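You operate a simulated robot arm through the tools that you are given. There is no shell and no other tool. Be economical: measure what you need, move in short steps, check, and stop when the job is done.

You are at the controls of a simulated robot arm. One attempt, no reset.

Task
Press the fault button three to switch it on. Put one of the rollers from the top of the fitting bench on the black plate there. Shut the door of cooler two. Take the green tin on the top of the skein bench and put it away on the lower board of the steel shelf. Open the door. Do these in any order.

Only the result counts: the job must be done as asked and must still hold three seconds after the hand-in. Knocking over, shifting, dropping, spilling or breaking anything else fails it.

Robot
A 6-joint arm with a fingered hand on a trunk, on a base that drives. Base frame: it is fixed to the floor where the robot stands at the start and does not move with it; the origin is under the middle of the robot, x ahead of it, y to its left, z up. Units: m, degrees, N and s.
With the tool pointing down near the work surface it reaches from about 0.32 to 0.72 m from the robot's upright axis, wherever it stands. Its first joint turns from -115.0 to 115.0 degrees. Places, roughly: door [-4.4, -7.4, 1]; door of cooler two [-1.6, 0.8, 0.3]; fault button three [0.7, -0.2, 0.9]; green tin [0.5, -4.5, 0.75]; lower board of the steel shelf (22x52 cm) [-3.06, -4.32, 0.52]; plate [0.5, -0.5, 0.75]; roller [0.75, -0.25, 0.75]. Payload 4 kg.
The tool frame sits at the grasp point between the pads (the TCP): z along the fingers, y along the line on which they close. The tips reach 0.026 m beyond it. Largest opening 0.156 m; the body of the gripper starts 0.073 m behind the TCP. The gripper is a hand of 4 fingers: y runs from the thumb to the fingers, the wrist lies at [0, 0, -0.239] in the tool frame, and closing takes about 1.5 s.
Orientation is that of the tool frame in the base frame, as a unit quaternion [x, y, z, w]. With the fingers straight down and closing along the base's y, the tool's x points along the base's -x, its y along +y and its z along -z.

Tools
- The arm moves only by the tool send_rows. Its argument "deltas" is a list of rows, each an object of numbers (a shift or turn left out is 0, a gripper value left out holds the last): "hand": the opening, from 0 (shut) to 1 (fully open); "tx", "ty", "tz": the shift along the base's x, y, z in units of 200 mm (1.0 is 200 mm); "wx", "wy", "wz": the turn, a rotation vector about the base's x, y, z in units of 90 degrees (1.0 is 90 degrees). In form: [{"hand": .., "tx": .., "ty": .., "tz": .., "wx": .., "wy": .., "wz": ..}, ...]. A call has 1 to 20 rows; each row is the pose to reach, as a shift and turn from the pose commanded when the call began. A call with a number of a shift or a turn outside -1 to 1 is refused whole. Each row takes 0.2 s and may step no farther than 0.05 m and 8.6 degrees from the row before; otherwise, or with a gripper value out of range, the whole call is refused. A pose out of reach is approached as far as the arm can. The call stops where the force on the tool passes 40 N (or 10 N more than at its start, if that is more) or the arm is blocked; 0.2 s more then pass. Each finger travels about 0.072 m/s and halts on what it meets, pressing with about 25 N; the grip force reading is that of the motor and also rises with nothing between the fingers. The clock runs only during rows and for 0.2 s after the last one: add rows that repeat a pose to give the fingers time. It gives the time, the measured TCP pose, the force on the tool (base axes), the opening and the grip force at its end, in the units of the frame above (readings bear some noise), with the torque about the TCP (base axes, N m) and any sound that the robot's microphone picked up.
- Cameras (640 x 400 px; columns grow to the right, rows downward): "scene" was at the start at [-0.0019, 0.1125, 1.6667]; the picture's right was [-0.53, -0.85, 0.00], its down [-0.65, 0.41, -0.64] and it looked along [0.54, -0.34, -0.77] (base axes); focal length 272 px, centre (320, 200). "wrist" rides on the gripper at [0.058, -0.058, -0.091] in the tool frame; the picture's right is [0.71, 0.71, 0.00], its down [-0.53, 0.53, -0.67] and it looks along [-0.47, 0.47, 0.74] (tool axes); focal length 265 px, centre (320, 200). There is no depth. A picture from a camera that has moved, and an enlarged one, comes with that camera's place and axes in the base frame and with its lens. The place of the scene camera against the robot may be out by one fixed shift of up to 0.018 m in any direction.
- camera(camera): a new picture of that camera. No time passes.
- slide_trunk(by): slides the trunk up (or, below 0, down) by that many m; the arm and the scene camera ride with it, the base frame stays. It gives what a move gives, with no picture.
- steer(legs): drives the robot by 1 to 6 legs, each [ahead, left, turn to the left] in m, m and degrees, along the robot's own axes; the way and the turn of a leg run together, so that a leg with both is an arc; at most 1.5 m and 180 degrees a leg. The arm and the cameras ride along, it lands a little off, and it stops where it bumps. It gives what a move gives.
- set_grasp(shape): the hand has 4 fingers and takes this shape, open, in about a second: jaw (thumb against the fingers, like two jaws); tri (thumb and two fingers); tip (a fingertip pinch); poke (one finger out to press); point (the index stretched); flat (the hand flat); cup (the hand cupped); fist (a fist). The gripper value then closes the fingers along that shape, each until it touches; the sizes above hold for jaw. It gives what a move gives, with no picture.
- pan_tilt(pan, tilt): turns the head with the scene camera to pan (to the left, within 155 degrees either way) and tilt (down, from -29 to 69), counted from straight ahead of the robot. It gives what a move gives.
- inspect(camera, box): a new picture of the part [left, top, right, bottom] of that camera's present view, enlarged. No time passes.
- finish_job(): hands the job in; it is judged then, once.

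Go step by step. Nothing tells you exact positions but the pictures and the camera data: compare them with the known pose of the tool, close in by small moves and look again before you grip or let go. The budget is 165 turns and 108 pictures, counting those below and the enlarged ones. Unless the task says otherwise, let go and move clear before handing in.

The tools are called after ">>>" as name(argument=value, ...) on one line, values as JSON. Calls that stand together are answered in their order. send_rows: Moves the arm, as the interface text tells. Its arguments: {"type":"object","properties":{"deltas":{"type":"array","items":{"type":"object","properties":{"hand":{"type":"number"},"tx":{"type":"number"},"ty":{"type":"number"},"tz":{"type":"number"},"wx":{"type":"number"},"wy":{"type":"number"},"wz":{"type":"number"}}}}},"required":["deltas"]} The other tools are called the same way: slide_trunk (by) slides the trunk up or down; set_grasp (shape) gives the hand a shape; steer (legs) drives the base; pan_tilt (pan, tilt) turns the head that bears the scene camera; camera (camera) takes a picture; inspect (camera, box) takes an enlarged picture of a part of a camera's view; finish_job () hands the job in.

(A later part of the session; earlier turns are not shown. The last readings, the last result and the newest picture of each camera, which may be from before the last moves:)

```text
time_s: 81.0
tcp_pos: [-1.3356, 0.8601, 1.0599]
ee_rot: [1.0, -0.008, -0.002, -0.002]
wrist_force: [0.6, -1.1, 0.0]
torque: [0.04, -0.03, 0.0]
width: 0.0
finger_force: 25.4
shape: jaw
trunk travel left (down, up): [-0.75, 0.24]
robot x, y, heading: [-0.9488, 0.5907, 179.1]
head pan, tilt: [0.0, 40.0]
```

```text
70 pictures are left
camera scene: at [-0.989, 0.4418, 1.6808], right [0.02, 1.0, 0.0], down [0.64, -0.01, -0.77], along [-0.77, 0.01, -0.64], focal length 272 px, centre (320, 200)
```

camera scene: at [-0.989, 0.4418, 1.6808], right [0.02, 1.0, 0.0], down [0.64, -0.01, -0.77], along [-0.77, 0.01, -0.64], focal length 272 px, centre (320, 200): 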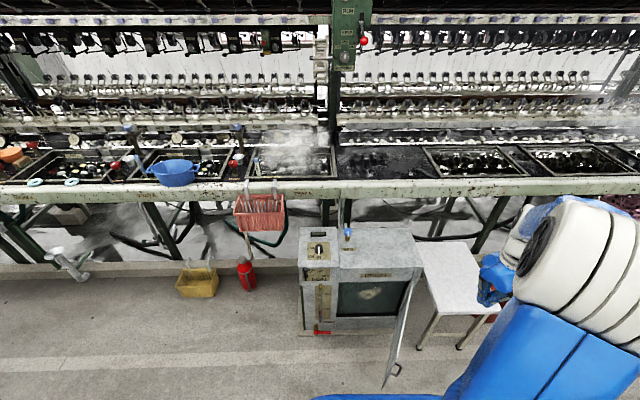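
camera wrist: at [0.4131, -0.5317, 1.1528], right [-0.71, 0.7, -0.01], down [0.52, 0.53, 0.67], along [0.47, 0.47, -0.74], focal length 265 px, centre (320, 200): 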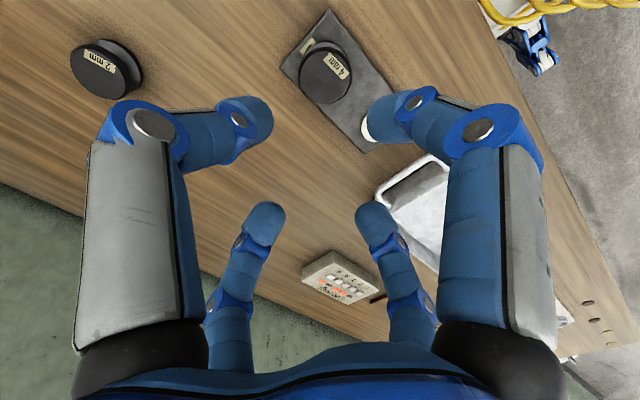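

Hand is shut. I'll slide the trunk down so the hand comes to door height, then tilt the fingers toward the cooler.

>>> slide_trunk(by=-0.58)

>>> send_rows(deltas=[{"ty": 0.05, "wy": 0.09}, {"ty": 0.1, "wy": 0.18}, {"ty": 0.2, "wy": 0.27, "tx": -0.05}, {"ty": 0.25, "wy": 0.36, "tx": -0.1}, {"ty": 0.25, "wy": 0.45, "tx": -0.15}, {"ty": 0.25, "wy": 0.5, "tx": -0.2}, {"ty": 0.25, "wy": 0.5, "tx": -0.2}])

>>> camera(camera="scene")

>>> camera(camera="wrist")

```text
refused: -0.58 is not a number from -0.4 to 0.4
```

```text
time_s: 82.5
tcp_pos: [-1.3993, 0.9019, 1.1083]
ee_rot: [0.955, -0.019, -0.297, 0.0]
wrist_force: [-0.6, -0.8, 0.3]
torque: [0.0, 0.0, 0.02]
width: 0.0002
finger_force: 24.8
shape: jaw
out of reach, approached as far as the arm can: row 4, 5, 6, 7
trunk travel left (down, up): [-0.75, 0.24]
robot x, y, heading: [-0.952, 0.5897, 178.8]
head pan, tilt: [0.0, 40.0]
```

```text
69 pictures are left
camera scene: at [-0.9901, 0.4409, 1.6807], right [0.02, 1.0, 0.0], down [0.64, -0.01, -0.77], along [-0.77, 0.01, -0.64], focal length 272 px, centre (320, 200)
```

scene: 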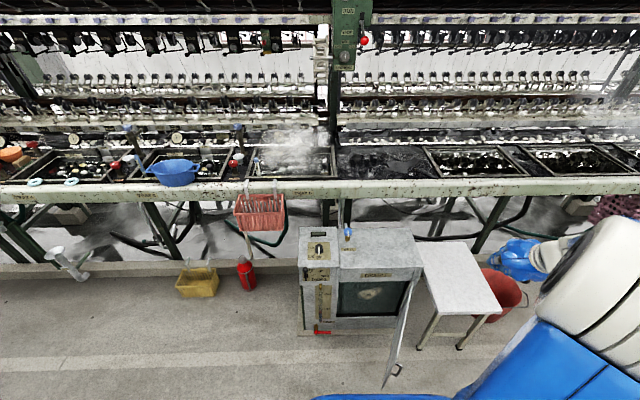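

```text
68 pictures are left
camera wrist: at [-1.2981, 0.9559, 1.1514], right [0.56, -0.73, -0.39], down [-0.07, -0.51, 0.85], along [-0.83, -0.45, -0.34], focal length 265 px, centre (320, 200)
```

wrist: 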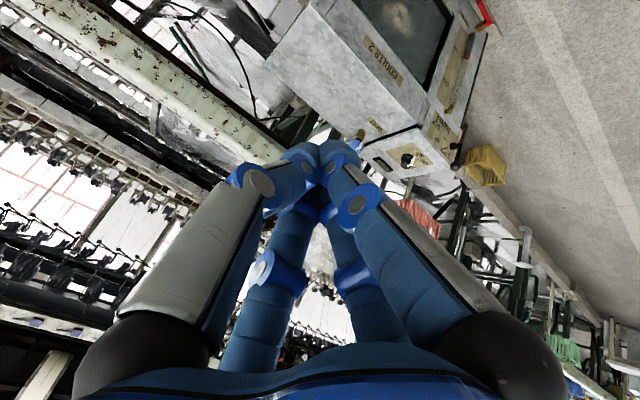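

Trunk moves are limited to 0.4 per call and the tilt was limited by closeness. I'll back off 0.12 m, lower the trunk in two steps and look again.

>>> steer(legs=[[-0.12, 0, 0]])

>>> slide_trunk(by=-0.4)

>>> slide_trunk(by=-0.2)

>>> camera(camera="scene")

```text
time_s: 84.8
tcp_pos: [-1.2742, 0.8992, 1.1087]
ee_rot: [0.954, -0.018, -0.298, 0.001]
wrist_force: [-0.1, 0.8, -0.2]
torque: [0.02, 0.01, -0.01]
width: 0.0
finger_force: 24.8
shape: jaw
trunk travel left (down, up): [-0.75, 0.24]
robot x, y, heading: [-0.8284, 0.5864, 179.1]
head pan, tilt: [0.0, 40.0]
```

```text
time_s: 88.6
tcp_pos: [-1.2757, 0.9005, 0.7086]
ee_rot: [0.955, -0.019, -0.298, -0.001]
wrist_force: [-0.4, -0.3, 1.0]
torque: [0.01, -0.05, 0.0]
width: 0.0001
finger_force: 24.9
shape: jaw
trunk travel left (down, up): [-0.35, 0.64]
robot x, y, heading: [-0.8265, 0.5882, 179.0]
head pan, tilt: [0.0, 40.0]
```

```text
time_s: 90.8
tcp_pos: [-1.2774, 0.8993, 0.5084]
ee_rot: [0.955, -0.019, -0.298, 0.0]
wrist_force: [-0.4, 0.1, -0.3]
torque: [-0.02, -0.05, 0.02]
width: 0.0
finger_force: 24.9
shape: jaw
trunk travel left (down, up): [-0.15, 0.84]
robot x, y, heading: [-0.8284, 0.5853, 178.9]
head pan, tilt: [0.0, 40.0]
```

```text
67 pictures are left
camera scene: at [-0.8629, 0.4394, 1.0809], right [0.02, 1.0, 0.0], down [0.64, -0.01, -0.77], along [-0.77, 0.01, -0.64], focal length 272 px, centre (320, 200)
```

scene: 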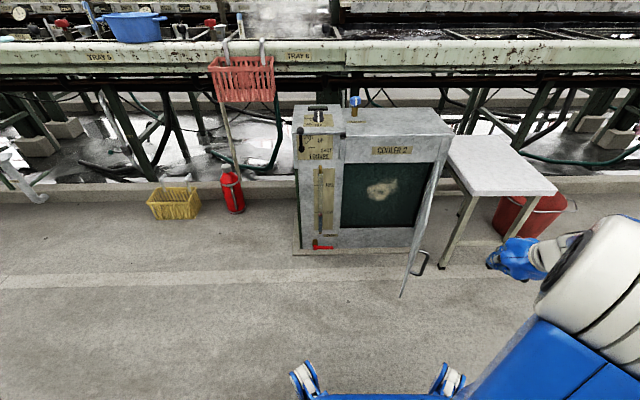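

Clear view and clear path. I'll move the fingers beside the outer face of the door (on its +y side), tilting a bit more.

>>> send_rows(deltas=[{"tx": -0.2, "wy": 0.06, "tz": -0.05}, {"tx": -0.4, "wy": 0.12, "tz": -0.15}, {"tx": -0.6, "wy": 0.12, "tz": -0.25}, {"tx": -0.8, "wy": 0.12, "tz": -0.3}, {"tx": -0.9, "wy": 0.12, "tz": -0.3}, {"tx": -0.9, "wy": 0.12, "tz": -0.3}])

>>> camera(camera="scene")

>>> camera(camera="wrist")

```text
time_s: 92.2
tcp_pos: [-1.4744, 0.9059, 0.4639]
ee_rot: [0.926, -0.022, -0.377, 0.004]
wrist_force: [-0.1, 0.0, 0.3]
torque: [0.03, 0.0, 0.0]
width: 0.0
finger_force: 25.2
shape: jaw
out of reach, approached as far as the arm can: row 1, 2, 3, 4, 5, 6
trunk travel left (down, up): [-0.15, 0.84]
robot x, y, heading: [-0.8315, 0.5864, 179.0]
head pan, tilt: [0.0, 40.0]
```

```text
66 pictures are left
camera scene: at [-0.8632, 0.4395, 1.0808], right [0.02, 1.0, 0.0], down [0.64, -0.01, -0.77], along [-0.77, 0.01, -0.64], focal length 272 px, centre (320, 200)
```

scene: 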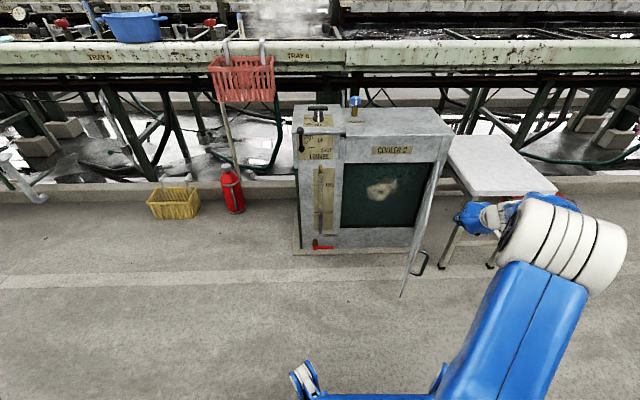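

```text
65 pictures are left
camera wrist: at [-1.367, 0.96, 0.4885], right [0.48, -0.74, -0.48], down [0.07, -0.51, 0.86], along [-0.88, -0.44, -0.19], focal length 265 px, centre (320, 200)
```

wrist: 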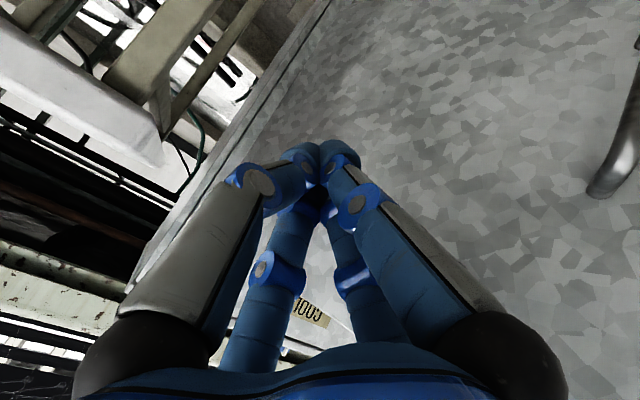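

The hand is on the outer side. I'll relax the tilt a little to stay within reach and begin the sweep towards the door.

>>> send_rows(deltas=[{"tx": -0.04, "ty": -0.08, "wy": -0.05}, {"tx": -0.08, "ty": -0.18, "wy": -0.1}, {"tx": -0.1, "ty": -0.3, "wy": -0.1}, {"tx": -0.12, "ty": -0.36, "wy": -0.1}])

```text
time_s: 93.2
tcp_pos: [-1.4972, 0.8308, 0.4669]
ee_rot: [0.95, -0.02, -0.312, 0.0]
wrist_force: [0.0, -0.4, 0.0]
torque: [0.01, 0.02, 0.03]
width: 0.0
finger_force: 24.9
shape: jaw
trunk travel left (down, up): [-0.15, 0.84]
robot x, y, heading: [-0.827, 0.5845, 178.9]
head pan, tilt: [0.0, 40.0]
```

No contact yet and position is as planned. I'll sweep along the door's arc.

>>> send_rows(deltas=[{"tx": -0.1, "ty": -0.2}, {"tx": -0.215, "ty": -0.41}, {"tx": -0.34, "ty": -0.54}, {"tx": -0.46, "ty": -0.645}, {"tx": -0.6, "ty": -0.74}, {"tx": -0.76, "ty": -0.81}, {"tx": -0.76, "ty": -0.81}])

>>> camera(camera="scene")

```text
time_s: 94.8
tcp_pos: [-1.6496, 0.6659, 0.4665]
ee_rot: [0.95, -0.019, -0.313, 0.0]
wrist_force: [0.4, -0.3, -0.7]
torque: [-0.01, -0.01, -0.01]
width: 0.0
finger_force: 25.1
shape: jaw
trunk travel left (down, up): [-0.15, 0.84]
robot x, y, heading: [-0.8226, 0.5873, 178.8]
head pan, tilt: [0.0, 40.0]
```

```text
64 pictures are left
camera scene: at [-0.8632, 0.4394, 1.0808], right [0.02, 1.0, 0.0], down [0.64, -0.01, -0.77], along [-0.77, 0.01, -0.64], focal length 272 px, centre (320, 200)
```

scene: 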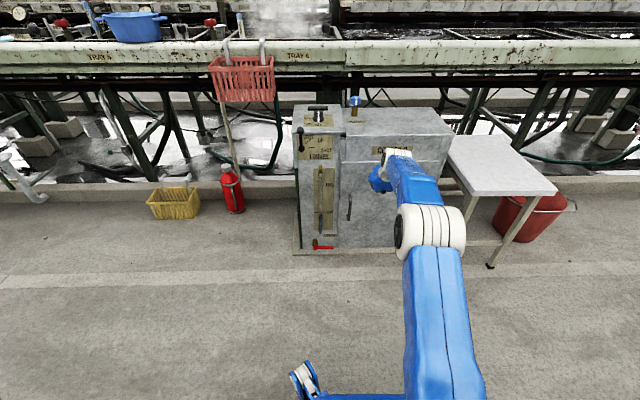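

The door looks nearly shut. I'll push on toward the cooler until it seats.

>>> send_rows(deltas=[{"tx": -0.1, "ty": -0.03}, {"tx": -0.2, "ty": -0.05}, {"tx": -0.27, "ty": -0.05}, {"tx": -0.33, "ty": -0.05}, {"tx": -0.38, "ty": -0.05}, {"tx": -0.43, "ty": -0.05}])

>>> inspect(camera="scene", box=[270, 80, 470, 280])

```text
time_s: 96.2
tcp_pos: [-1.6855, 0.6588, 0.4632]
ee_rot: [0.95, -0.019, -0.312, 0.0]
wrist_force: [1.2, 0.2, 0.3]
torque: [0.0, 0.0, 0.0]
width: 0.0
finger_force: 25.0
shape: jaw
out of reach, approached as far as the arm can: row 3, 4, 5, 6
trunk travel left (down, up): [-0.15, 0.84]
robot x, y, heading: [-0.8238, 0.5852, 179.1]
head pan, tilt: [0.0, 40.0]
```

```text
2.00 times, centred on (370, 180) of scene
camera zoom: at [-0.863, 0.4394, 1.0808], right [0.02, 1.0, 0.0], down [0.64, -0.01, -0.77], along [-0.77, 0.01, -0.64], focal length 544 px, centre (220, 240)
```

zoom: 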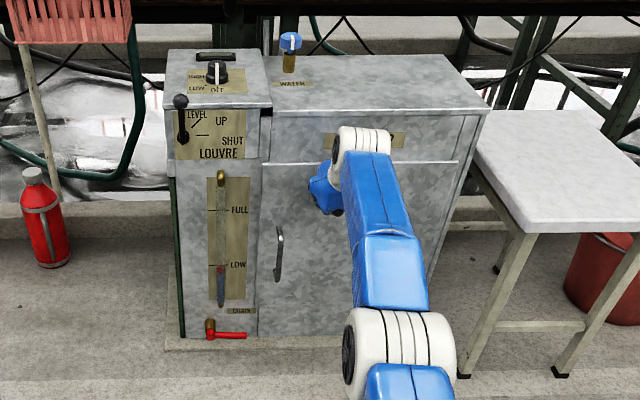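

The arm reached its limit and the door looks about shut. I'll retract a little, drive 0.1 m ahead, and push again to be sure it seats.

>>> send_rows(deltas=[{"tx": 0.2}, {"tx": 0.4}, {"tx": 0.6}])

>>> steer(legs=[[0.1, 0, 0]])

>>> inspect(camera="scene", box=[270, 80, 470, 280])

```text
time_s: 97.0
tcp_pos: [-1.5674, 0.6602, 0.4629]
ee_rot: [0.95, -0.017, -0.313, 0.002]
wrist_force: [0.3, 0.2, 0.6]
torque: [0.01, 0.02, 0.0]
width: 0.0
finger_force: 24.4
shape: jaw
trunk travel left (down, up): [-0.15, 0.84]
robot x, y, heading: [-0.8269, 0.5851, 178.7]
head pan, tilt: [0.0, 40.0]
```

```text
time_s: 98.9
tcp_pos: [-1.6668, 0.6588, 0.4633]
ee_rot: [0.949, -0.016, -0.313, 0.002]
wrist_force: [0.5, -1.0, 0.1]
torque: [0.0, 0.01, 0.03]
width: 0.0
finger_force: 25.3
shape: jaw
trunk travel left (down, up): [-0.15, 0.84]
robot x, y, heading: [-0.9298, 0.5892, 179.0]
head pan, tilt: [0.0, 40.0]
```

```text
2.00 times, centred on (370, 180) of scene
camera zoom: at [-0.9631, 0.4409, 1.0808], right [0.02, 1.0, 0.0], down [0.64, -0.01, -0.77], along [-0.77, 0.01, -0.64], focal length 544 px, centre (220, 240)
```

zoom: 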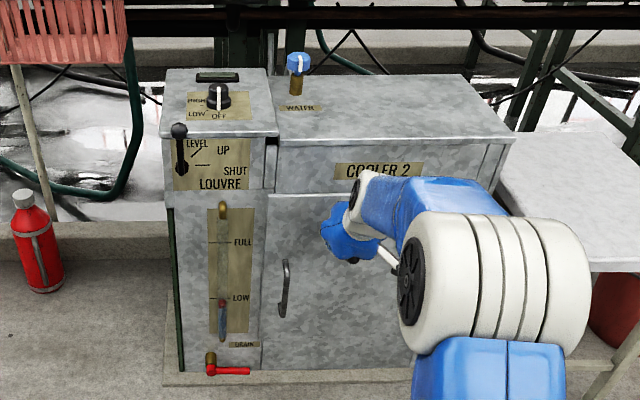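

>>> send_rows(deltas=[{"tx": -0.05}, {"tx": -0.1}, {"tx": -0.15}, {"tx": -0.2}, {"tx": -0.24}, {"tx": -0.28}, {"tx": -0.32}, {"tx": -0.36}])

>>> inspect(camera="scene", box=[310, 130, 450, 270])

```text
time_s: 100.1
tcp_pos: [-1.7061, 0.6621, 0.4573]
ee_rot: [0.952, -0.017, -0.304, 0.001]
wrist_force: [9.8, 1.2, -2.6]
torque: [-0.01, -0.2, 0.0]
width: 0.0001
finger_force: 24.8
shape: jaw
trunk travel left (down, up): [-0.15, 0.84]
robot x, y, heading: [-0.9286, 0.587, 179.1]
head pan, tilt: [0.0, 40.0]
stopped in row 5: the force on the tool passed its limit at 52 N (the readings are from after the stop); the commanded pose is now the measured one
```

```text
2.86 times, centred on (380, 200) of scene
camera zoom: at [-0.963, 0.441, 1.0807], right [0.02, 1.0, 0.0], down [0.64, -0.01, -0.77], along [-0.77, 0.01, -0.64], focal length 777 px, centre (149, 200)
```

zoom: 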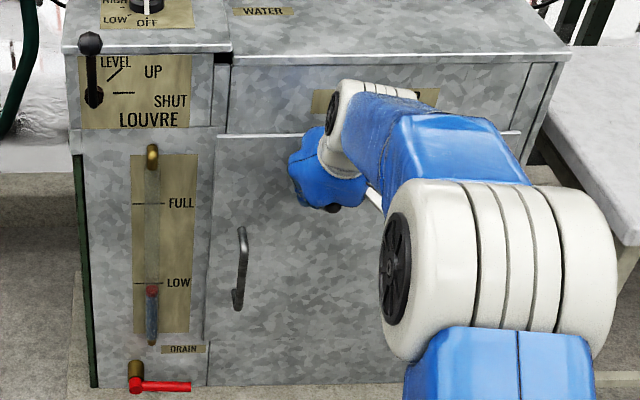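

Firm stop: the door is seated. I'll retreat, raise the trunk, and verify.

>>> send_rows(deltas=[{"tx": 0.1}, {"tx": 0.3}, {"tx": 0.5}, {"tx": 0.7}, {"tx": 0.9}, {"tx": 1.0}])

>>> steer(legs=[[-0.45, 0, 0]])

>>> slide_trunk(by=0.4)

>>> inspect(camera="scene", box=[240, 140, 440, 300])

```text
time_s: 101.5
tcp_pos: [-1.5056, 0.6609, 0.4591]
ee_rot: [0.951, -0.018, -0.307, 0.0]
wrist_force: [0.2, 0.6, -0.7]
torque: [-0.01, -0.01, -0.02]
width: 0.0
finger_force: 25.3
shape: jaw
trunk travel left (down, up): [-0.15, 0.84]
robot x, y, heading: [-0.9286, 0.589, 179.1]
head pan, tilt: [0.0, 40.0]
```

```text
time_s: 107.5
tcp_pos: [-1.0679, 0.6593, 0.4594]
ee_rot: [0.952, -0.025, -0.307, -0.001]
wrist_force: [-0.6, -0.4, 0.5]
torque: [-0.02, 0.05, -0.05]
width: 0.0
finger_force: 25.5
shape: jaw
trunk travel left (down, up): [-0.15, 0.84]
robot x, y, heading: [-0.49, 0.5778, 178.3]
head pan, tilt: [0.0, 40.0]
```

```text
time_s: 111.4
tcp_pos: [-1.0681, 0.6589, 0.8594]
ee_rot: [0.951, -0.025, -0.307, -0.001]
wrist_force: [-0.2, 0.2, 1.0]
torque: [-0.01, 0.0, -0.01]
width: 0.0001
finger_force: 25.4
shape: jaw
trunk travel left (down, up): [-0.55, 0.44]
robot x, y, heading: [-0.4914, 0.5779, 178.4]
head pan, tilt: [0.0, 40.0]
```

```text
2.50 times, centred on (340, 220) of scene
camera zoom: at [-0.5282, 0.4312, 1.4808], right [0.03, 1.0, 0.0], down [0.64, -0.02, -0.77], along [-0.77, 0.02, -0.64], focal length 680 px, centre (270, 150)
```

zoom: 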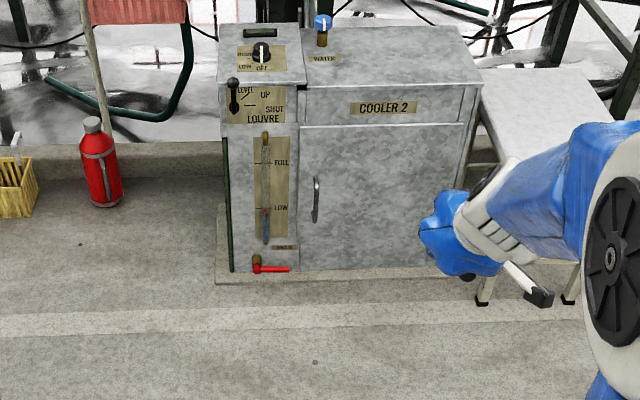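

Cooler two is shut. Now I'll turn toward -y and drive down the aisle toward the skein bench.

>>> steer(legs=[[0, 0, 91.6], [1.5, 0, 0], [1.3, 0, 0]])

>>> pan_tilt(pan=20, tilt=25)

>>> camera(camera="scene")

```text
time_s: 156.7
tcp_pos: [-0.401, -2.761, 0.8591]
ee_rot: [0.661, 0.685, -0.209, 0.225]
wrist_force: [0.3, 0.4, 0.0]
torque: [0.0, 0.05, -0.01]
width: 0.0
finger_force: 25.0
shape: jaw
trunk travel left (down, up): [-0.55, 0.44]
robot x, y, heading: [-0.37, -2.1739, -87.1]
head pan, tilt: [0.0, 40.0]
```

```text
time_s: 157.5
tcp_pos: [-0.4017, -2.7608, 0.86]
ee_rot: [0.661, 0.685, -0.209, 0.225]
wrist_force: [-0.1, 0.6, 0.6]
torque: [-0.01, -0.02, -0.01]
width: 0.0
finger_force: 25.0
shape: jaw
trunk travel left (down, up): [-0.55, 0.44]
robot x, y, heading: [-0.3728, -2.1762, -86.8]
head pan, tilt: [20.0, 25.0]
```

```text
59 pictures are left
camera scene: at [-0.1959, -2.1925, 1.5041], right [-0.92, -0.39, 0.0], down [-0.17, 0.39, -0.91], along [0.36, -0.83, -0.42], focal length 272 px, centre (320, 200)
```

scene: 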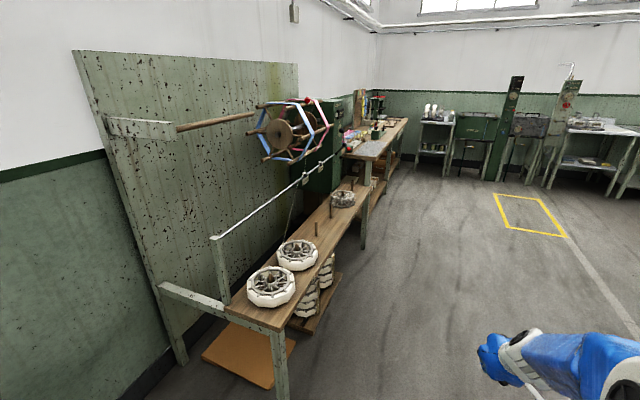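

The skein bench is farther on (around y=-4.5), past the reel. I'll drive on about 1.6 m and look again.

>>> steer(legs=[[0, 0, -4], [1.5, 0, 0], [0.2, 0, 0]])

>>> pan_tilt(pan=45, tilt=35)

>>> camera(camera="scene")

>>> pan_tilt(pan=-60, tilt=20)

>>> camera(camera="scene")

```text
time_s: 179.8
tcp_pos: [-0.4941, -4.4252, 0.8595]
ee_rot: [0.691, 0.655, -0.218, 0.215]
wrist_force: [1.2, -0.5, 0.6]
torque: [0.04, 0.03, -0.02]
width: 0.0001
finger_force: 25.0
shape: jaw
trunk travel left (down, up): [-0.55, 0.44]
robot x, y, heading: [-0.4147, -3.8505, -91.9]
head pan, tilt: [20.0, 25.0]
```

```text
time_s: 180.7
tcp_pos: [-0.4948, -4.4267, 0.8597]
ee_rot: [0.691, 0.654, -0.22, 0.215]
wrist_force: [-0.6, -0.5, -0.1]
torque: [-0.02, 0.02, -0.02]
width: 0.0001
finger_force: 25.0
shape: jaw
trunk travel left (down, up): [-0.55, 0.44]
robot x, y, heading: [-0.4173, -3.8558, -91.8]
head pan, tilt: [45.0, 35.0]
```

```text
58 pictures are left
camera scene: at [-0.2086, -3.857, 1.4884], right [-0.73, -0.68, 0.0], down [-0.39, 0.42, -0.82], along [0.56, -0.6, -0.57], focal length 272 px, centre (320, 200)
```

scene: 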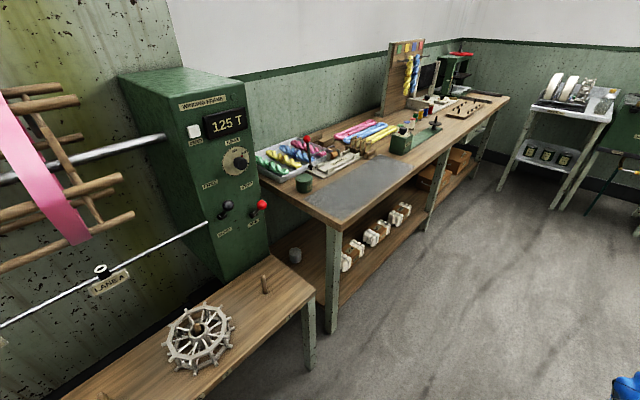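

```text
time_s: 182.5
tcp_pos: [-0.4946, -4.4252, 0.8591]
ee_rot: [0.69, 0.655, -0.218, 0.215]
wrist_force: [0.3, -1.2, 0.1]
torque: [0.0, 0.0, 0.02]
width: 0.0
finger_force: 24.7
shape: jaw
trunk travel left (down, up): [-0.55, 0.44]
robot x, y, heading: [-0.4159, -3.8488, -91.5]
head pan, tilt: [-60.0, 20.0]
```

```text
57 pictures are left
camera scene: at [-0.3508, -3.8369, 1.5122], right [-0.47, 0.88, 0.0], down [0.3, 0.16, -0.94], along [-0.83, -0.44, -0.34], focal length 272 px, centre (320, 200)
```

scene: 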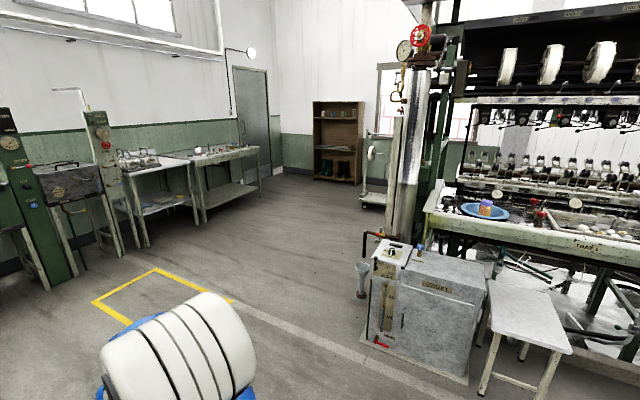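

I see the skein bench; the small green cylinder near its near corner is at about (0.54,-4.56). Let me turn back and enlarge it.

>>> pan_tilt(pan=45, tilt=35)

>>> inspect(camera="scene", box=[240, 100, 460, 240])

```text
time_s: 184.3
tcp_pos: [-0.4933, -4.4261, 0.8589]
ee_rot: [0.69, 0.655, -0.218, 0.215]
wrist_force: [-0.2, 0.2, 0.0]
torque: [0.03, 0.0, 0.0]
width: 0.0
finger_force: 25.2
shape: jaw
trunk travel left (down, up): [-0.55, 0.44]
robot x, y, heading: [-0.4167, -3.8505, -92.0]
head pan, tilt: [45.0, 35.0]
```

```text
2.86 times, centred on (350, 170) of scene
camera zoom: at [-0.2085, -3.8571, 1.4884], right [-0.73, -0.68, 0.0], down [-0.39, 0.42, -0.82], along [0.56, -0.6, -0.57], focal length 777 px, centre (234, 286)
```

zoom: 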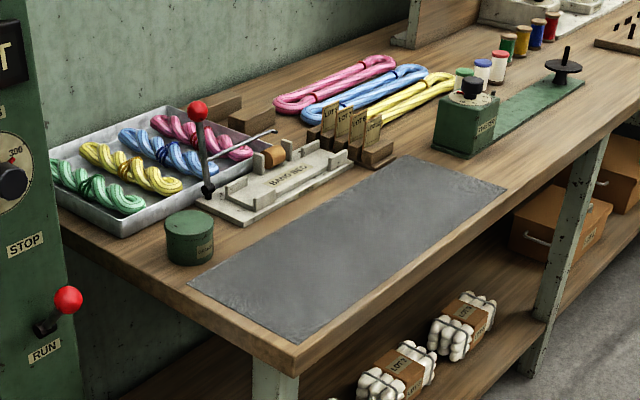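

The green tin (about 7 cm dia) is at (0.54,-4.56) on the bench top at z≈0.83. I'll set the hand pointing down, raise the trunk to its original height, and drive to face the bench.

>>> slide_trunk(by=0.2)

>>> send_rows(deltas=[{"wx": 0.09}, {"wx": 0.18}, {"wx": 0.27, "ty": 0.1}, {"wx": 0.36, "ty": 0.2}, {"wx": 0.395, "wy": -0.014, "ty": 0.3}, {"wx": 0.395, "wy": -0.014, "ty": 0.4}, {"wx": 0.395, "wy": -0.014, "ty": 0.5, "hand": 0.5}, {"wx": 0.395, "wy": -0.014, "ty": 0.5, "hand": 1}])

>>> steer(legs=[[0.88, 0, 0], [0, 0, 92]])

>>> pan_tilt(pan=0, tilt=45)

>>> camera(camera="scene")

```text
time_s: 186.5
tcp_pos: [-0.494, -4.4252, 1.0599]
ee_rot: [0.691, 0.655, -0.219, 0.215]
wrist_force: [0.6, -0.6, -0.8]
torque: [-0.01, 0.02, 0.01]
width: 0.0
finger_force: 25.2
shape: jaw
trunk travel left (down, up): [-0.75, 0.24]
robot x, y, heading: [-0.4165, -3.8484, -91.8]
head pan, tilt: [45.0, 35.0]
```

```text
time_s: 188.3
tcp_pos: [-0.4954, -4.3258, 1.0573]
ee_rot: [0.726, 0.688, 0.0, 0.001]
wrist_force: [0.2, -0.1, 1.2]
torque: [0.0, 0.0, 0.0]
width: 0.0499
finger_force: 0.0
shape: jaw
trunk travel left (down, up): [-0.75, 0.24]
robot x, y, heading: [-0.4102, -3.8517, -91.8]
head pan, tilt: [45.0, 35.0]
```

```text
time_s: 209.9
tcp_pos: [0.0451, -4.7788, 1.0566]
ee_rot: [0.003, 1.0, 0.001, 0.0]
wrist_force: [0.0, -0.1, 0.0]
torque: [-0.02, 0.02, 0.0]
width: 0.1559
finger_force: 0.0
shape: jaw
trunk travel left (down, up): [-0.75, 0.24]
robot x, y, heading: [-0.4357, -4.7225, 1.1]
head pan, tilt: [45.0, 35.0]
```

```text
time_s: 211.0
tcp_pos: [0.0454, -4.7794, 1.0557]
ee_rot: [0.003, 1.0, 0.001, 0.0]
wrist_force: [-0.6, -0.8, 0.6]
torque: [-0.02, 0.01, -0.01]
width: 0.1561
finger_force: 0.0
shape: jaw
trunk travel left (down, up): [-0.75, 0.24]
robot x, y, heading: [-0.4372, -4.7177, 0.8]
head pan, tilt: [0.0, 45.0]
```

```text
55 pictures are left
camera scene: at [-0.4229, -4.566, 1.6736], right [0.02, -1.0, 0.0], down [-0.71, -0.01, -0.71], along [0.71, 0.01, -0.71], focal length 272 px, centre (320, 200)
```

scene: 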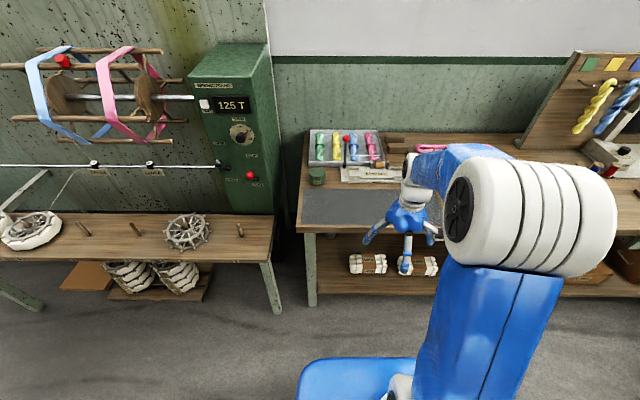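

Facing the bench now, tin to the left of the arm. I'll drive 0.33 m ahead, then bring the hand above the tin.

>>> steer(legs=[[0.33, 0, 0]])

>>> send_rows(deltas=[{"ty": 0.2}, {"ty": 0.4}, {"tx": 0.15, "ty": 0.6}, {"tx": 0.3, "ty": 0.75}, {"tx": 0.3, "ty": 0.9}, {"tx": 0.3, "ty": 0.9}])

>>> camera(camera="wrist")

>>> camera(camera="scene")

```text
time_s: 215.6
tcp_pos: [0.3568, -4.78, 1.0565]
ee_rot: [0.008, 1.0, 0.001, 0.001]
wrist_force: [0.3, -0.5, -0.3]
torque: [0.03, -0.01, -0.01]
width: 0.1558
finger_force: 0.0
shape: jaw
trunk travel left (down, up): [-0.75, 0.24]
robot x, y, heading: [-0.1171, -4.7154, 0.2]
head pan, tilt: [0.0, 45.0]
```

```text
time_s: 217.0
tcp_pos: [0.4203, -4.6032, 1.0561]
ee_rot: [0.009, 1.0, 0.001, 0.001]
wrist_force: [0.2, -0.4, -0.5]
torque: [0.01, -0.02, -0.01]
width: 0.1561
finger_force: 0.0
shape: jaw
trunk travel left (down, up): [-0.75, 0.24]
robot x, y, heading: [-0.1173, -4.7136, 0.5]
head pan, tilt: [0.0, 45.0]
```

```text
54 pictures are left
camera wrist: at [0.3609, -4.6607, 1.1493], right [-0.7, 0.72, 0.0], down [0.53, 0.52, 0.67], along [0.48, 0.47, -0.74], focal length 265 px, centre (320, 200)
```

wrist: 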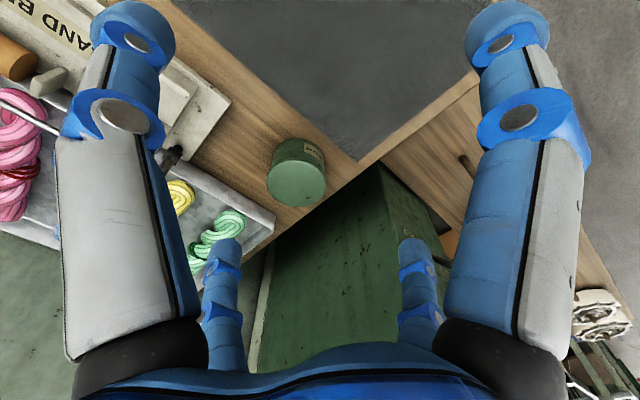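

```text
53 pictures are left
camera scene: at [-0.1047, -4.5641, 1.6736], right [0.01, -1.0, 0.0], down [-0.71, 0.0, -0.71], along [0.71, 0.0, -0.71], focal length 272 px, centre (320, 200)
```

scene: 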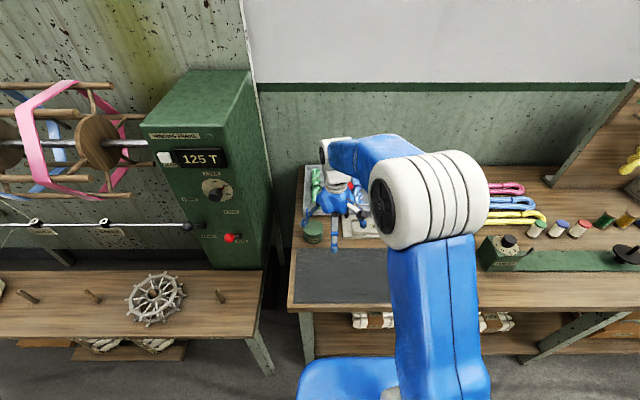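

The tin is at about (0.533,-4.535) with the yarn tray close behind it. I'll enlarge to judge the clearance for the fingers.

>>> inspect(camera="wrist", box=[150, 80, 390, 260])

>>> inspect(camera="scene", box=[280, 160, 380, 260])

```text
2.22 times, centred on (270, 170) of wrist
camera zoom: at [0.3609, -4.6607, 1.1493], right [-0.7, 0.72, 0.0], down [0.53, 0.52, 0.67], along [0.48, 0.47, -0.74], focal length 590 px, centre (431, 267)
```

zoom: 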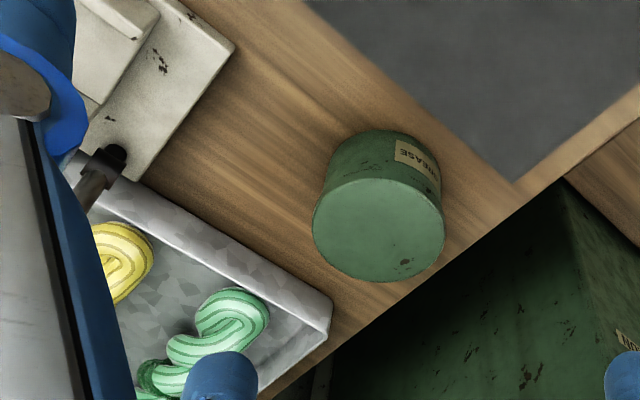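

```text
4.00 times, centred on (330, 210) of scene
camera zoom: at [-0.1047, -4.5641, 1.6736], right [0.01, -1.0, 0.0], down [-0.71, 0.0, -0.71], along [0.71, 0.0, -0.71], focal length 1087 px, centre (280, 160)
```

zoom: 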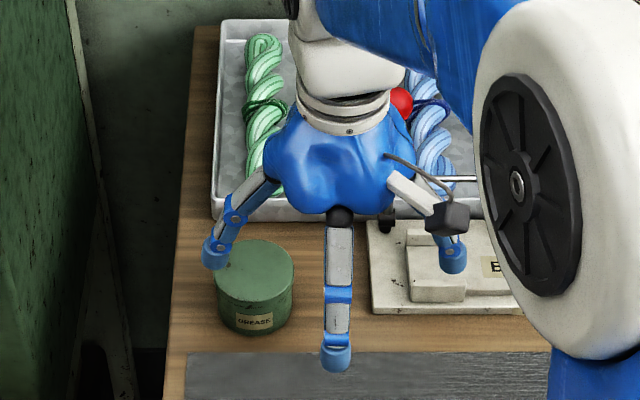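

The tin ("GREASE", Ø≈7.2 cm) has about 8 cm to the tray; enough space. I'll centre over it with a reduced opening and check again.

>>> send_rows(deltas=[{"tx": 0.15, "ty": 0.1, "hand": 0.75}, {"tx": 0.3, "ty": 0.2, "tz": -0.05, "hand": 0.75}, {"tx": 0.45, "ty": 0.3, "tz": -0.15, "hand": 0.75}, {"tx": 0.565, "ty": 0.34, "tz": -0.3, "hand": 0.75}, {"tx": 0.565, "ty": 0.34, "tz": -0.35}, {"tx": 0.565, "ty": 0.34, "tz": -0.35}])

>>> camera(camera="wrist")

>>> inspect(camera="scene", box=[280, 160, 380, 260])

```text
time_s: 218.4
tcp_pos: [0.533, -4.5326, 0.9829]
ee_rot: [0.01, 1.0, 0.001, 0.0]
wrist_force: [-0.4, 0.3, 0.4]
torque: [-0.02, 0.0, 0.0]
width: 0.1175
finger_force: 0.0
shape: jaw
trunk travel left (down, up): [-0.75, 0.24]
robot x, y, heading: [-0.1194, -4.7182, 0.2]
head pan, tilt: [0.0, 45.0]
```

```text
50 pictures are left
camera wrist: at [0.4733, -4.5902, 1.0764], right [-0.7, 0.72, 0.0], down [0.53, 0.52, 0.67], along [0.48, 0.47, -0.74], focal length 265 px, centre (320, 200)
```

wrist: 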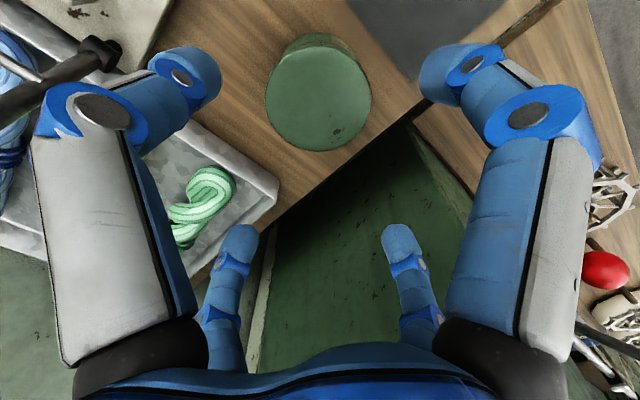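

```text
4.00 times, centred on (330, 210) of scene
camera zoom: at [-0.1037, -4.5626, 1.6735], right [0.01, -1.0, 0.0], down [-0.71, 0.0, -0.71], along [0.71, 0.0, -0.71], focal length 1087 px, centre (280, 160)
```

zoom: 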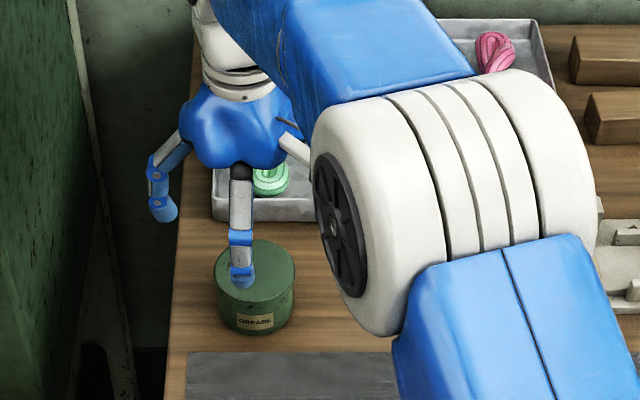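

The lid centre triangulates to (0.523,-4.543,0.90). I'll correct, lower around the tin, and look once more before closing.

>>> send_rows(deltas=[{"tx": -0.05, "ty": -0.05, "tz": -0.05}, {"tx": -0.05, "ty": -0.05, "tz": -0.2}, {"tx": -0.05, "ty": -0.05, "tz": -0.35}, {"tx": -0.05, "ty": -0.05, "tz": -0.46}, {"tx": -0.05, "ty": -0.05, "tz": -0.46}])

>>> camera(camera="wrist")

```text
time_s: 219.6
tcp_pos: [0.5207, -4.5426, 0.896]
ee_rot: [0.009, 1.0, 0.001, 0.002]
wrist_force: [1.0, 0.1, 0.5]
torque: [0.02, -0.02, -0.01]
width: 0.1174
finger_force: 0.1
shape: jaw
trunk travel left (down, up): [-0.75, 0.24]
robot x, y, heading: [-0.115, -4.7173, 0.2]
head pan, tilt: [0.0, 45.0]
```

```text
48 pictures are left
camera wrist: at [0.4608, -4.6002, 0.9878], right [-0.7, 0.72, 0.0], down [0.53, 0.52, 0.67], along [0.48, 0.47, -0.74], focal length 265 px, centre (320, 200)
```

wrist: 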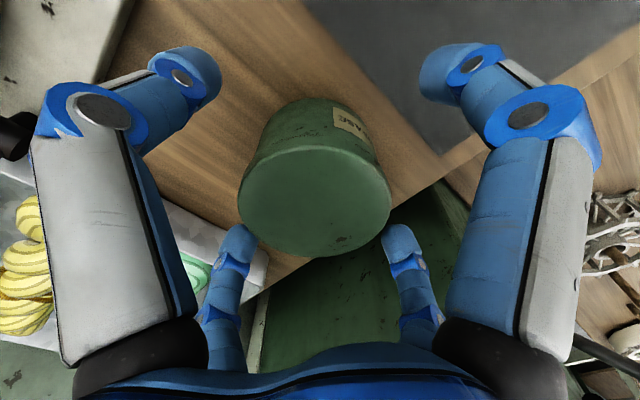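

Well centred. I'll go 10 mm lower and close.

>>> send_rows(deltas=[{"tz": -0.03}, {"tz": -0.055}, {"tz": -0.055, "hand": 0.6}, {"tz": -0.055, "hand": 0.5}, {"tz": -0.055, "hand": 0.4}, {"tz": -0.055, "hand": 0.3}, {"tz": -0.055, "hand": 0.25}, {"tz": -0.055, "hand": 0.25}])

>>> camera(camera="wrist")

```text
time_s: 221.4
tcp_pos: [0.521, -4.5428, 0.8844]
ee_rot: [0.009, 1.0, 0.001, 0.002]
wrist_force: [0.6, 0.3, -0.4]
torque: [-0.04, 0.03, -0.01]
width: 0.0643
finger_force: 24.8
shape: jaw
trunk travel left (down, up): [-0.75, 0.24]
robot x, y, heading: [-0.117, -4.7183, 0.4]
head pan, tilt: [0.0, 45.0]
```

```text
47 pictures are left
camera wrist: at [0.4619, -4.6003, 0.9767], right [-0.7, 0.72, 0.0], down [0.53, 0.52, 0.67], along [0.48, 0.47, -0.74], focal length 265 px, centre (320, 200)
```

wrist: 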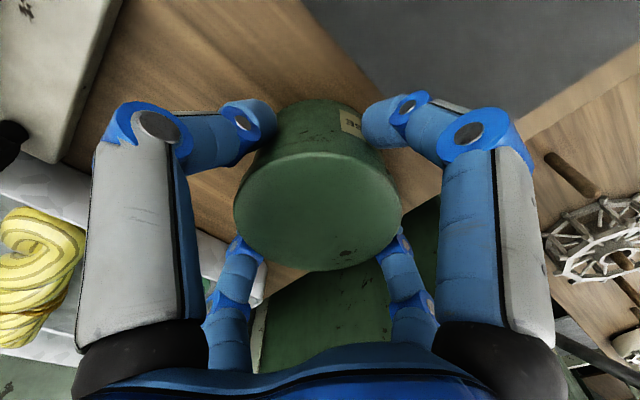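

Held at 25 N. Lifting and pulling back over the aisle.

>>> send_rows(deltas=[{"tz": 0.15}, {"tz": 0.35}, {"tz": 0.55}, {"tz": 0.75}, {"tz": 0.85, "tx": -0.1}, {"tz": 0.85, "tx": -0.3, "ty": -0.1}, {"tz": 0.85, "tx": -0.5, "ty": -0.2}, {"tz": 0.85, "tx": -0.7, "ty": -0.3}, {"tz": 0.85, "tx": -0.9, "ty": -0.4}])

>>> steer(legs=[[-0.6, 0, 0]])

>>> pan_tilt(pan=150, tilt=20)

>>> camera(camera="scene")

>>> pan_tilt(pan=-145, tilt=20)

>>> camera(camera="scene")

```text
time_s: 223.4
tcp_pos: [0.3386, -4.623, 1.055]
ee_rot: [0.008, 1.0, 0.002, 0.002]
wrist_force: [-1.2, -0.3, -3.4]
torque: [-0.01, -0.02, 0.06]
width: 0.0641
finger_force: 24.8
shape: jaw
trunk travel left (down, up): [-0.75, 0.24]
robot x, y, heading: [-0.1175, -4.7186, 0.4]
head pan, tilt: [0.0, 45.0]
```

```text
time_s: 231.4
tcp_pos: [-0.2545, -4.6268, 1.053]
ee_rot: [0.011, 1.0, 0.0, 0.001]
wrist_force: [0.2, 0.5, -1.9]
torque: [-0.01, -0.03, 0.01]
width: 0.0643
finger_force: 24.9
shape: jaw
trunk travel left (down, up): [-0.75, 0.24]
robot x, y, heading: [-0.7153, -4.7214, -0.2]
head pan, tilt: [0.0, 45.0]
```

```text
time_s: 233.8
tcp_pos: [-0.2551, -4.6265, 1.0537]
ee_rot: [0.012, 1.0, 0.002, 0.0]
wrist_force: [-0.6, 0.4, -1.7]
torque: [-0.02, 0.04, 0.01]
width: 0.064
finger_force: 24.8
shape: jaw
trunk travel left (down, up): [-0.75, 0.24]
robot x, y, heading: [-0.719, -4.7172, 0.1]
head pan, tilt: [150.0, 20.0]
```

```text
46 pictures are left
camera scene: at [-0.8634, -4.5177, 1.7122], right [0.5, 0.87, 0.0], down [0.3, -0.17, -0.94], along [-0.81, 0.47, -0.34], focal length 272 px, centre (320, 200)
```

scene: 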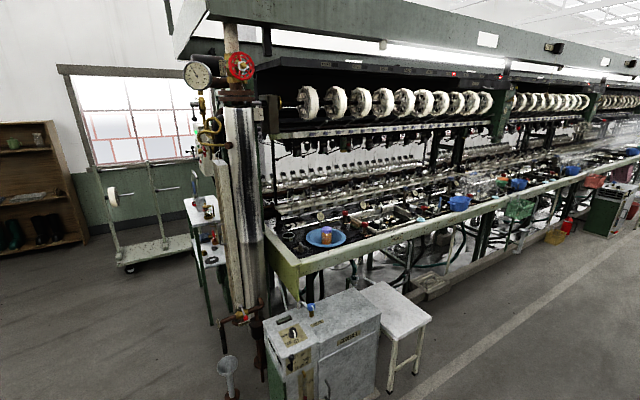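

```text
time_s: 237.8
tcp_pos: [-0.255, -4.626, 1.0535]
ee_rot: [0.011, 1.0, 0.001, 0.0]
wrist_force: [0.0, -1.0, -2.3]
torque: [0.02, 0.01, -0.03]
width: 0.064
finger_force: 24.7
shape: jaw
trunk travel left (down, up): [-0.75, 0.24]
robot x, y, heading: [-0.7154, -4.7158, -0.1]
head pan, tilt: [-145.0, 20.0]
```

```text
45 pictures are left
camera scene: at [-0.8591, -4.6178, 1.7122], right [-0.57, 0.82, 0.0], down [0.28, 0.2, -0.94], along [-0.77, -0.54, -0.34], focal length 272 px, centre (320, 200)
```

scene: 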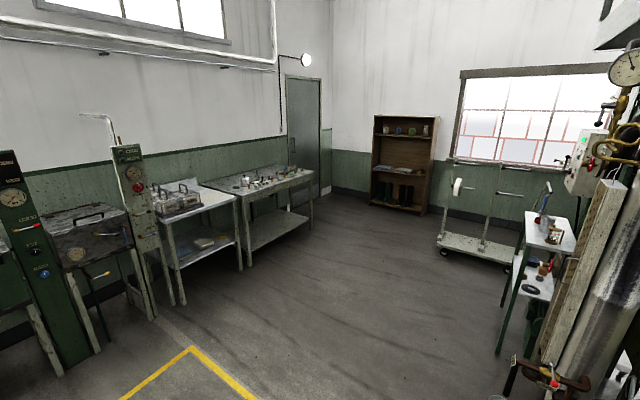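

The steel shelf must be the green-legged two-board stand beside the pillar at right, the board at z≈0.52 matching pixel (530,280). I'll enlarge it, and the far door.

>>> inspect(camera="scene", box=[480, 170, 640, 390])

>>> inspect(camera="scene", box=[260, 50, 360, 220])

```text
1.82 times, centred on (560, 280) of scene
camera zoom: at [-0.8591, -4.6178, 1.7122], right [-0.57, 0.82, 0.0], down [0.28, 0.2, -0.94], along [-0.77, -0.54, -0.34], focal length 494 px, centre (-116, 54)
```

zoom: 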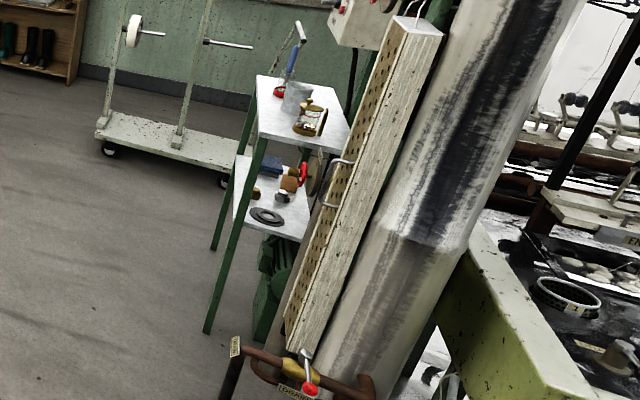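

```text
2.35 times, centred on (310, 135) of scene
camera zoom: at [-0.8591, -4.6178, 1.7122], right [-0.57, 0.82, 0.0], down [0.28, 0.2, -0.94], along [-0.77, -0.54, -0.34], focal length 640 px, centre (344, 353)
```

zoom: 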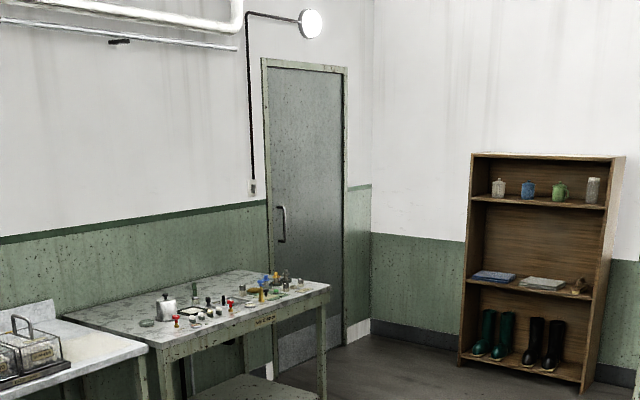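

The stand's boards are at about z 0.52 and 0.85, open toward -y. I'll turn to face +y, back away to y≈-5.5, strafe to x≈-2.9 and look at it from the front.

>>> steer(legs=[[0, 0, 90], [-0.75, 0, 0], [0, 1.5, 0], [0, 0.6, 0]])

>>> pan_tilt(pan=0, tilt=35)

>>> camera(camera="scene")

```text
time_s: 284.8
tcp_pos: [-2.9582, -5.0583, 1.0535]
ee_rot: [0.708, -0.707, -0.001, -0.001]
wrist_force: [0.1, -0.2, -2.7]
torque: [-0.02, -0.01, -0.04]
width: 0.0634
finger_force: 24.9
shape: jaw
trunk travel left (down, up): [-0.75, 0.24]
robot x, y, heading: [-2.8565, -5.5168, 91.4]
head pan, tilt: [-145.0, 20.0]
```

```text
time_s: 287.1
tcp_pos: [-2.9576, -5.0582, 1.0542]
ee_rot: [-0.707, 0.707, 0.001, 0.0]
wrist_force: [0.4, 0.3, -1.9]
torque: [-0.02, -0.01, 0.03]
width: 0.0636
finger_force: 25.3
shape: jaw
trunk travel left (down, up): [-0.75, 0.24]
robot x, y, heading: [-2.8547, -5.5207, 91.2]
head pan, tilt: [0.0, 35.0]
```

```text
42 pictures are left
camera scene: at [-3.0157, -5.4891, 1.6884], right [1.0, 0.02, 0.0], down [0.01, -0.57, -0.82], along [-0.02, 0.82, -0.57], focal length 272 px, centre (320, 200)
```

scene: 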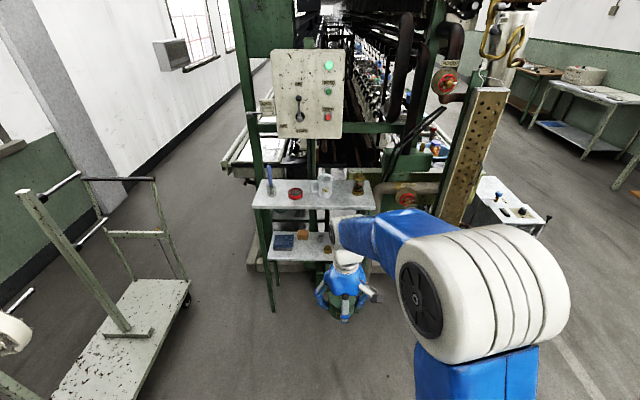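

The stand's lower board lies along x with some items at its left; the hand hides the right part. I'll enlarge to see free room and the gap between the boards.

>>> send_rows(deltas=[{"tx": 0.2}, {"tx": 0.4}, {"tx": 0.6}, {"tx": 0.8}, {"tx": 1.0}])

>>> inspect(camera="scene", box=[230, 140, 410, 320])

```text
time_s: 288.3
tcp_pos: [-2.754, -5.0607, 1.0539]
ee_rot: [0.707, -0.707, -0.002, 0.002]
wrist_force: [0.7, 0.0, -2.8]
torque: [-0.02, 0.01, 0.0]
width: 0.0637
finger_force: 25.1
shape: jaw
trunk travel left (down, up): [-0.75, 0.24]
robot x, y, heading: [-2.8557, -5.5173, 91.4]
head pan, tilt: [0.0, 35.0]
```

```text
2.22 times, centred on (320, 230) of scene
camera zoom: at [-3.0139, -5.4886, 1.6885], right [1.0, 0.02, 0.0], down [0.01, -0.57, -0.82], along [-0.02, 0.82, -0.57], focal length 604 px, centre (320, 133)
```

zoom: 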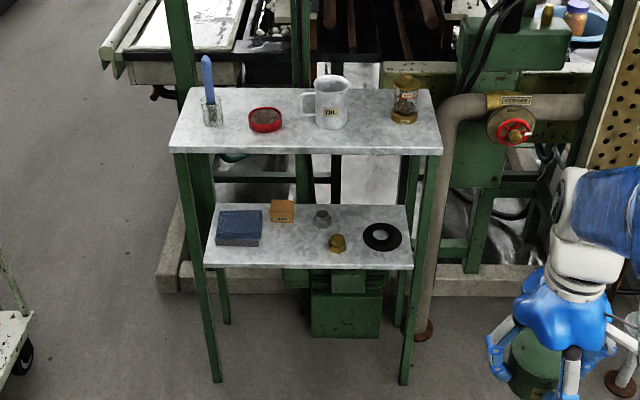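

Lower board: x −3.33…−2.80, front edge y≈−4.41, z≈0.52; upper board at ≈0.88 above it. The free spot is at x≈−3.10 between the blue box and the brass nut; I'll enter with the hand tilted ~25° so the wrist stays in front of the upper board. Driving in now.

>>> steer(legs=[[0, 0.14, -1.3], [0.44, 0, 0]])

>>> slide_trunk(by=-0.4)

>>> camera(camera="scene")

```text
time_s: 296.4
tcp_pos: [-2.8776, -4.6279, 1.0533]
ee_rot: [-0.697, 0.717, 0.001, 0.0]
wrist_force: [-0.7, -0.2, -3.0]
torque: [-0.02, 0.01, 0.01]
width: 0.0638
finger_force: 25.2
shape: jaw
trunk travel left (down, up): [-0.75, 0.24]
robot x, y, heading: [-2.9949, -5.0778, 89.5]
head pan, tilt: [0.0, 35.0]
```

```text
time_s: 300.2
tcp_pos: [-2.8782, -4.6279, 0.6545]
ee_rot: [-0.697, 0.717, 0.001, 0.0]
wrist_force: [-0.3, -0.3, -3.5]
torque: [-0.03, 0.01, 0.0]
width: 0.0634
finger_force: 25.5
shape: jaw
trunk travel left (down, up): [-0.35, 0.64]
robot x, y, heading: [-2.9938, -5.0798, 89.6]
head pan, tilt: [0.0, 35.0]
```

```text
40 pictures are left
camera scene: at [-3.151, -5.0488, 1.2884], right [1.0, -0.01, 0.0], down [0.0, -0.57, -0.82], along [0.01, 0.82, -0.57], focal length 272 px, centre (320, 200)
```

scene: 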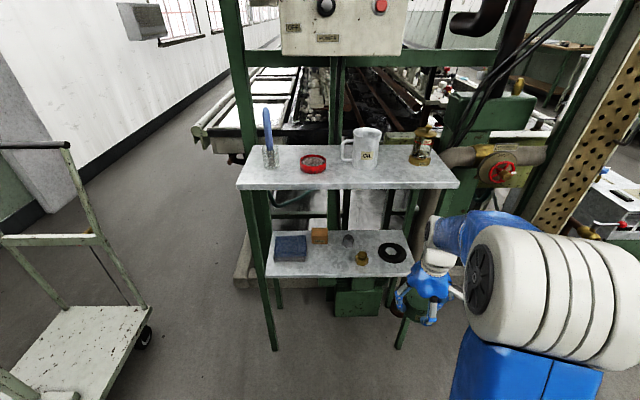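

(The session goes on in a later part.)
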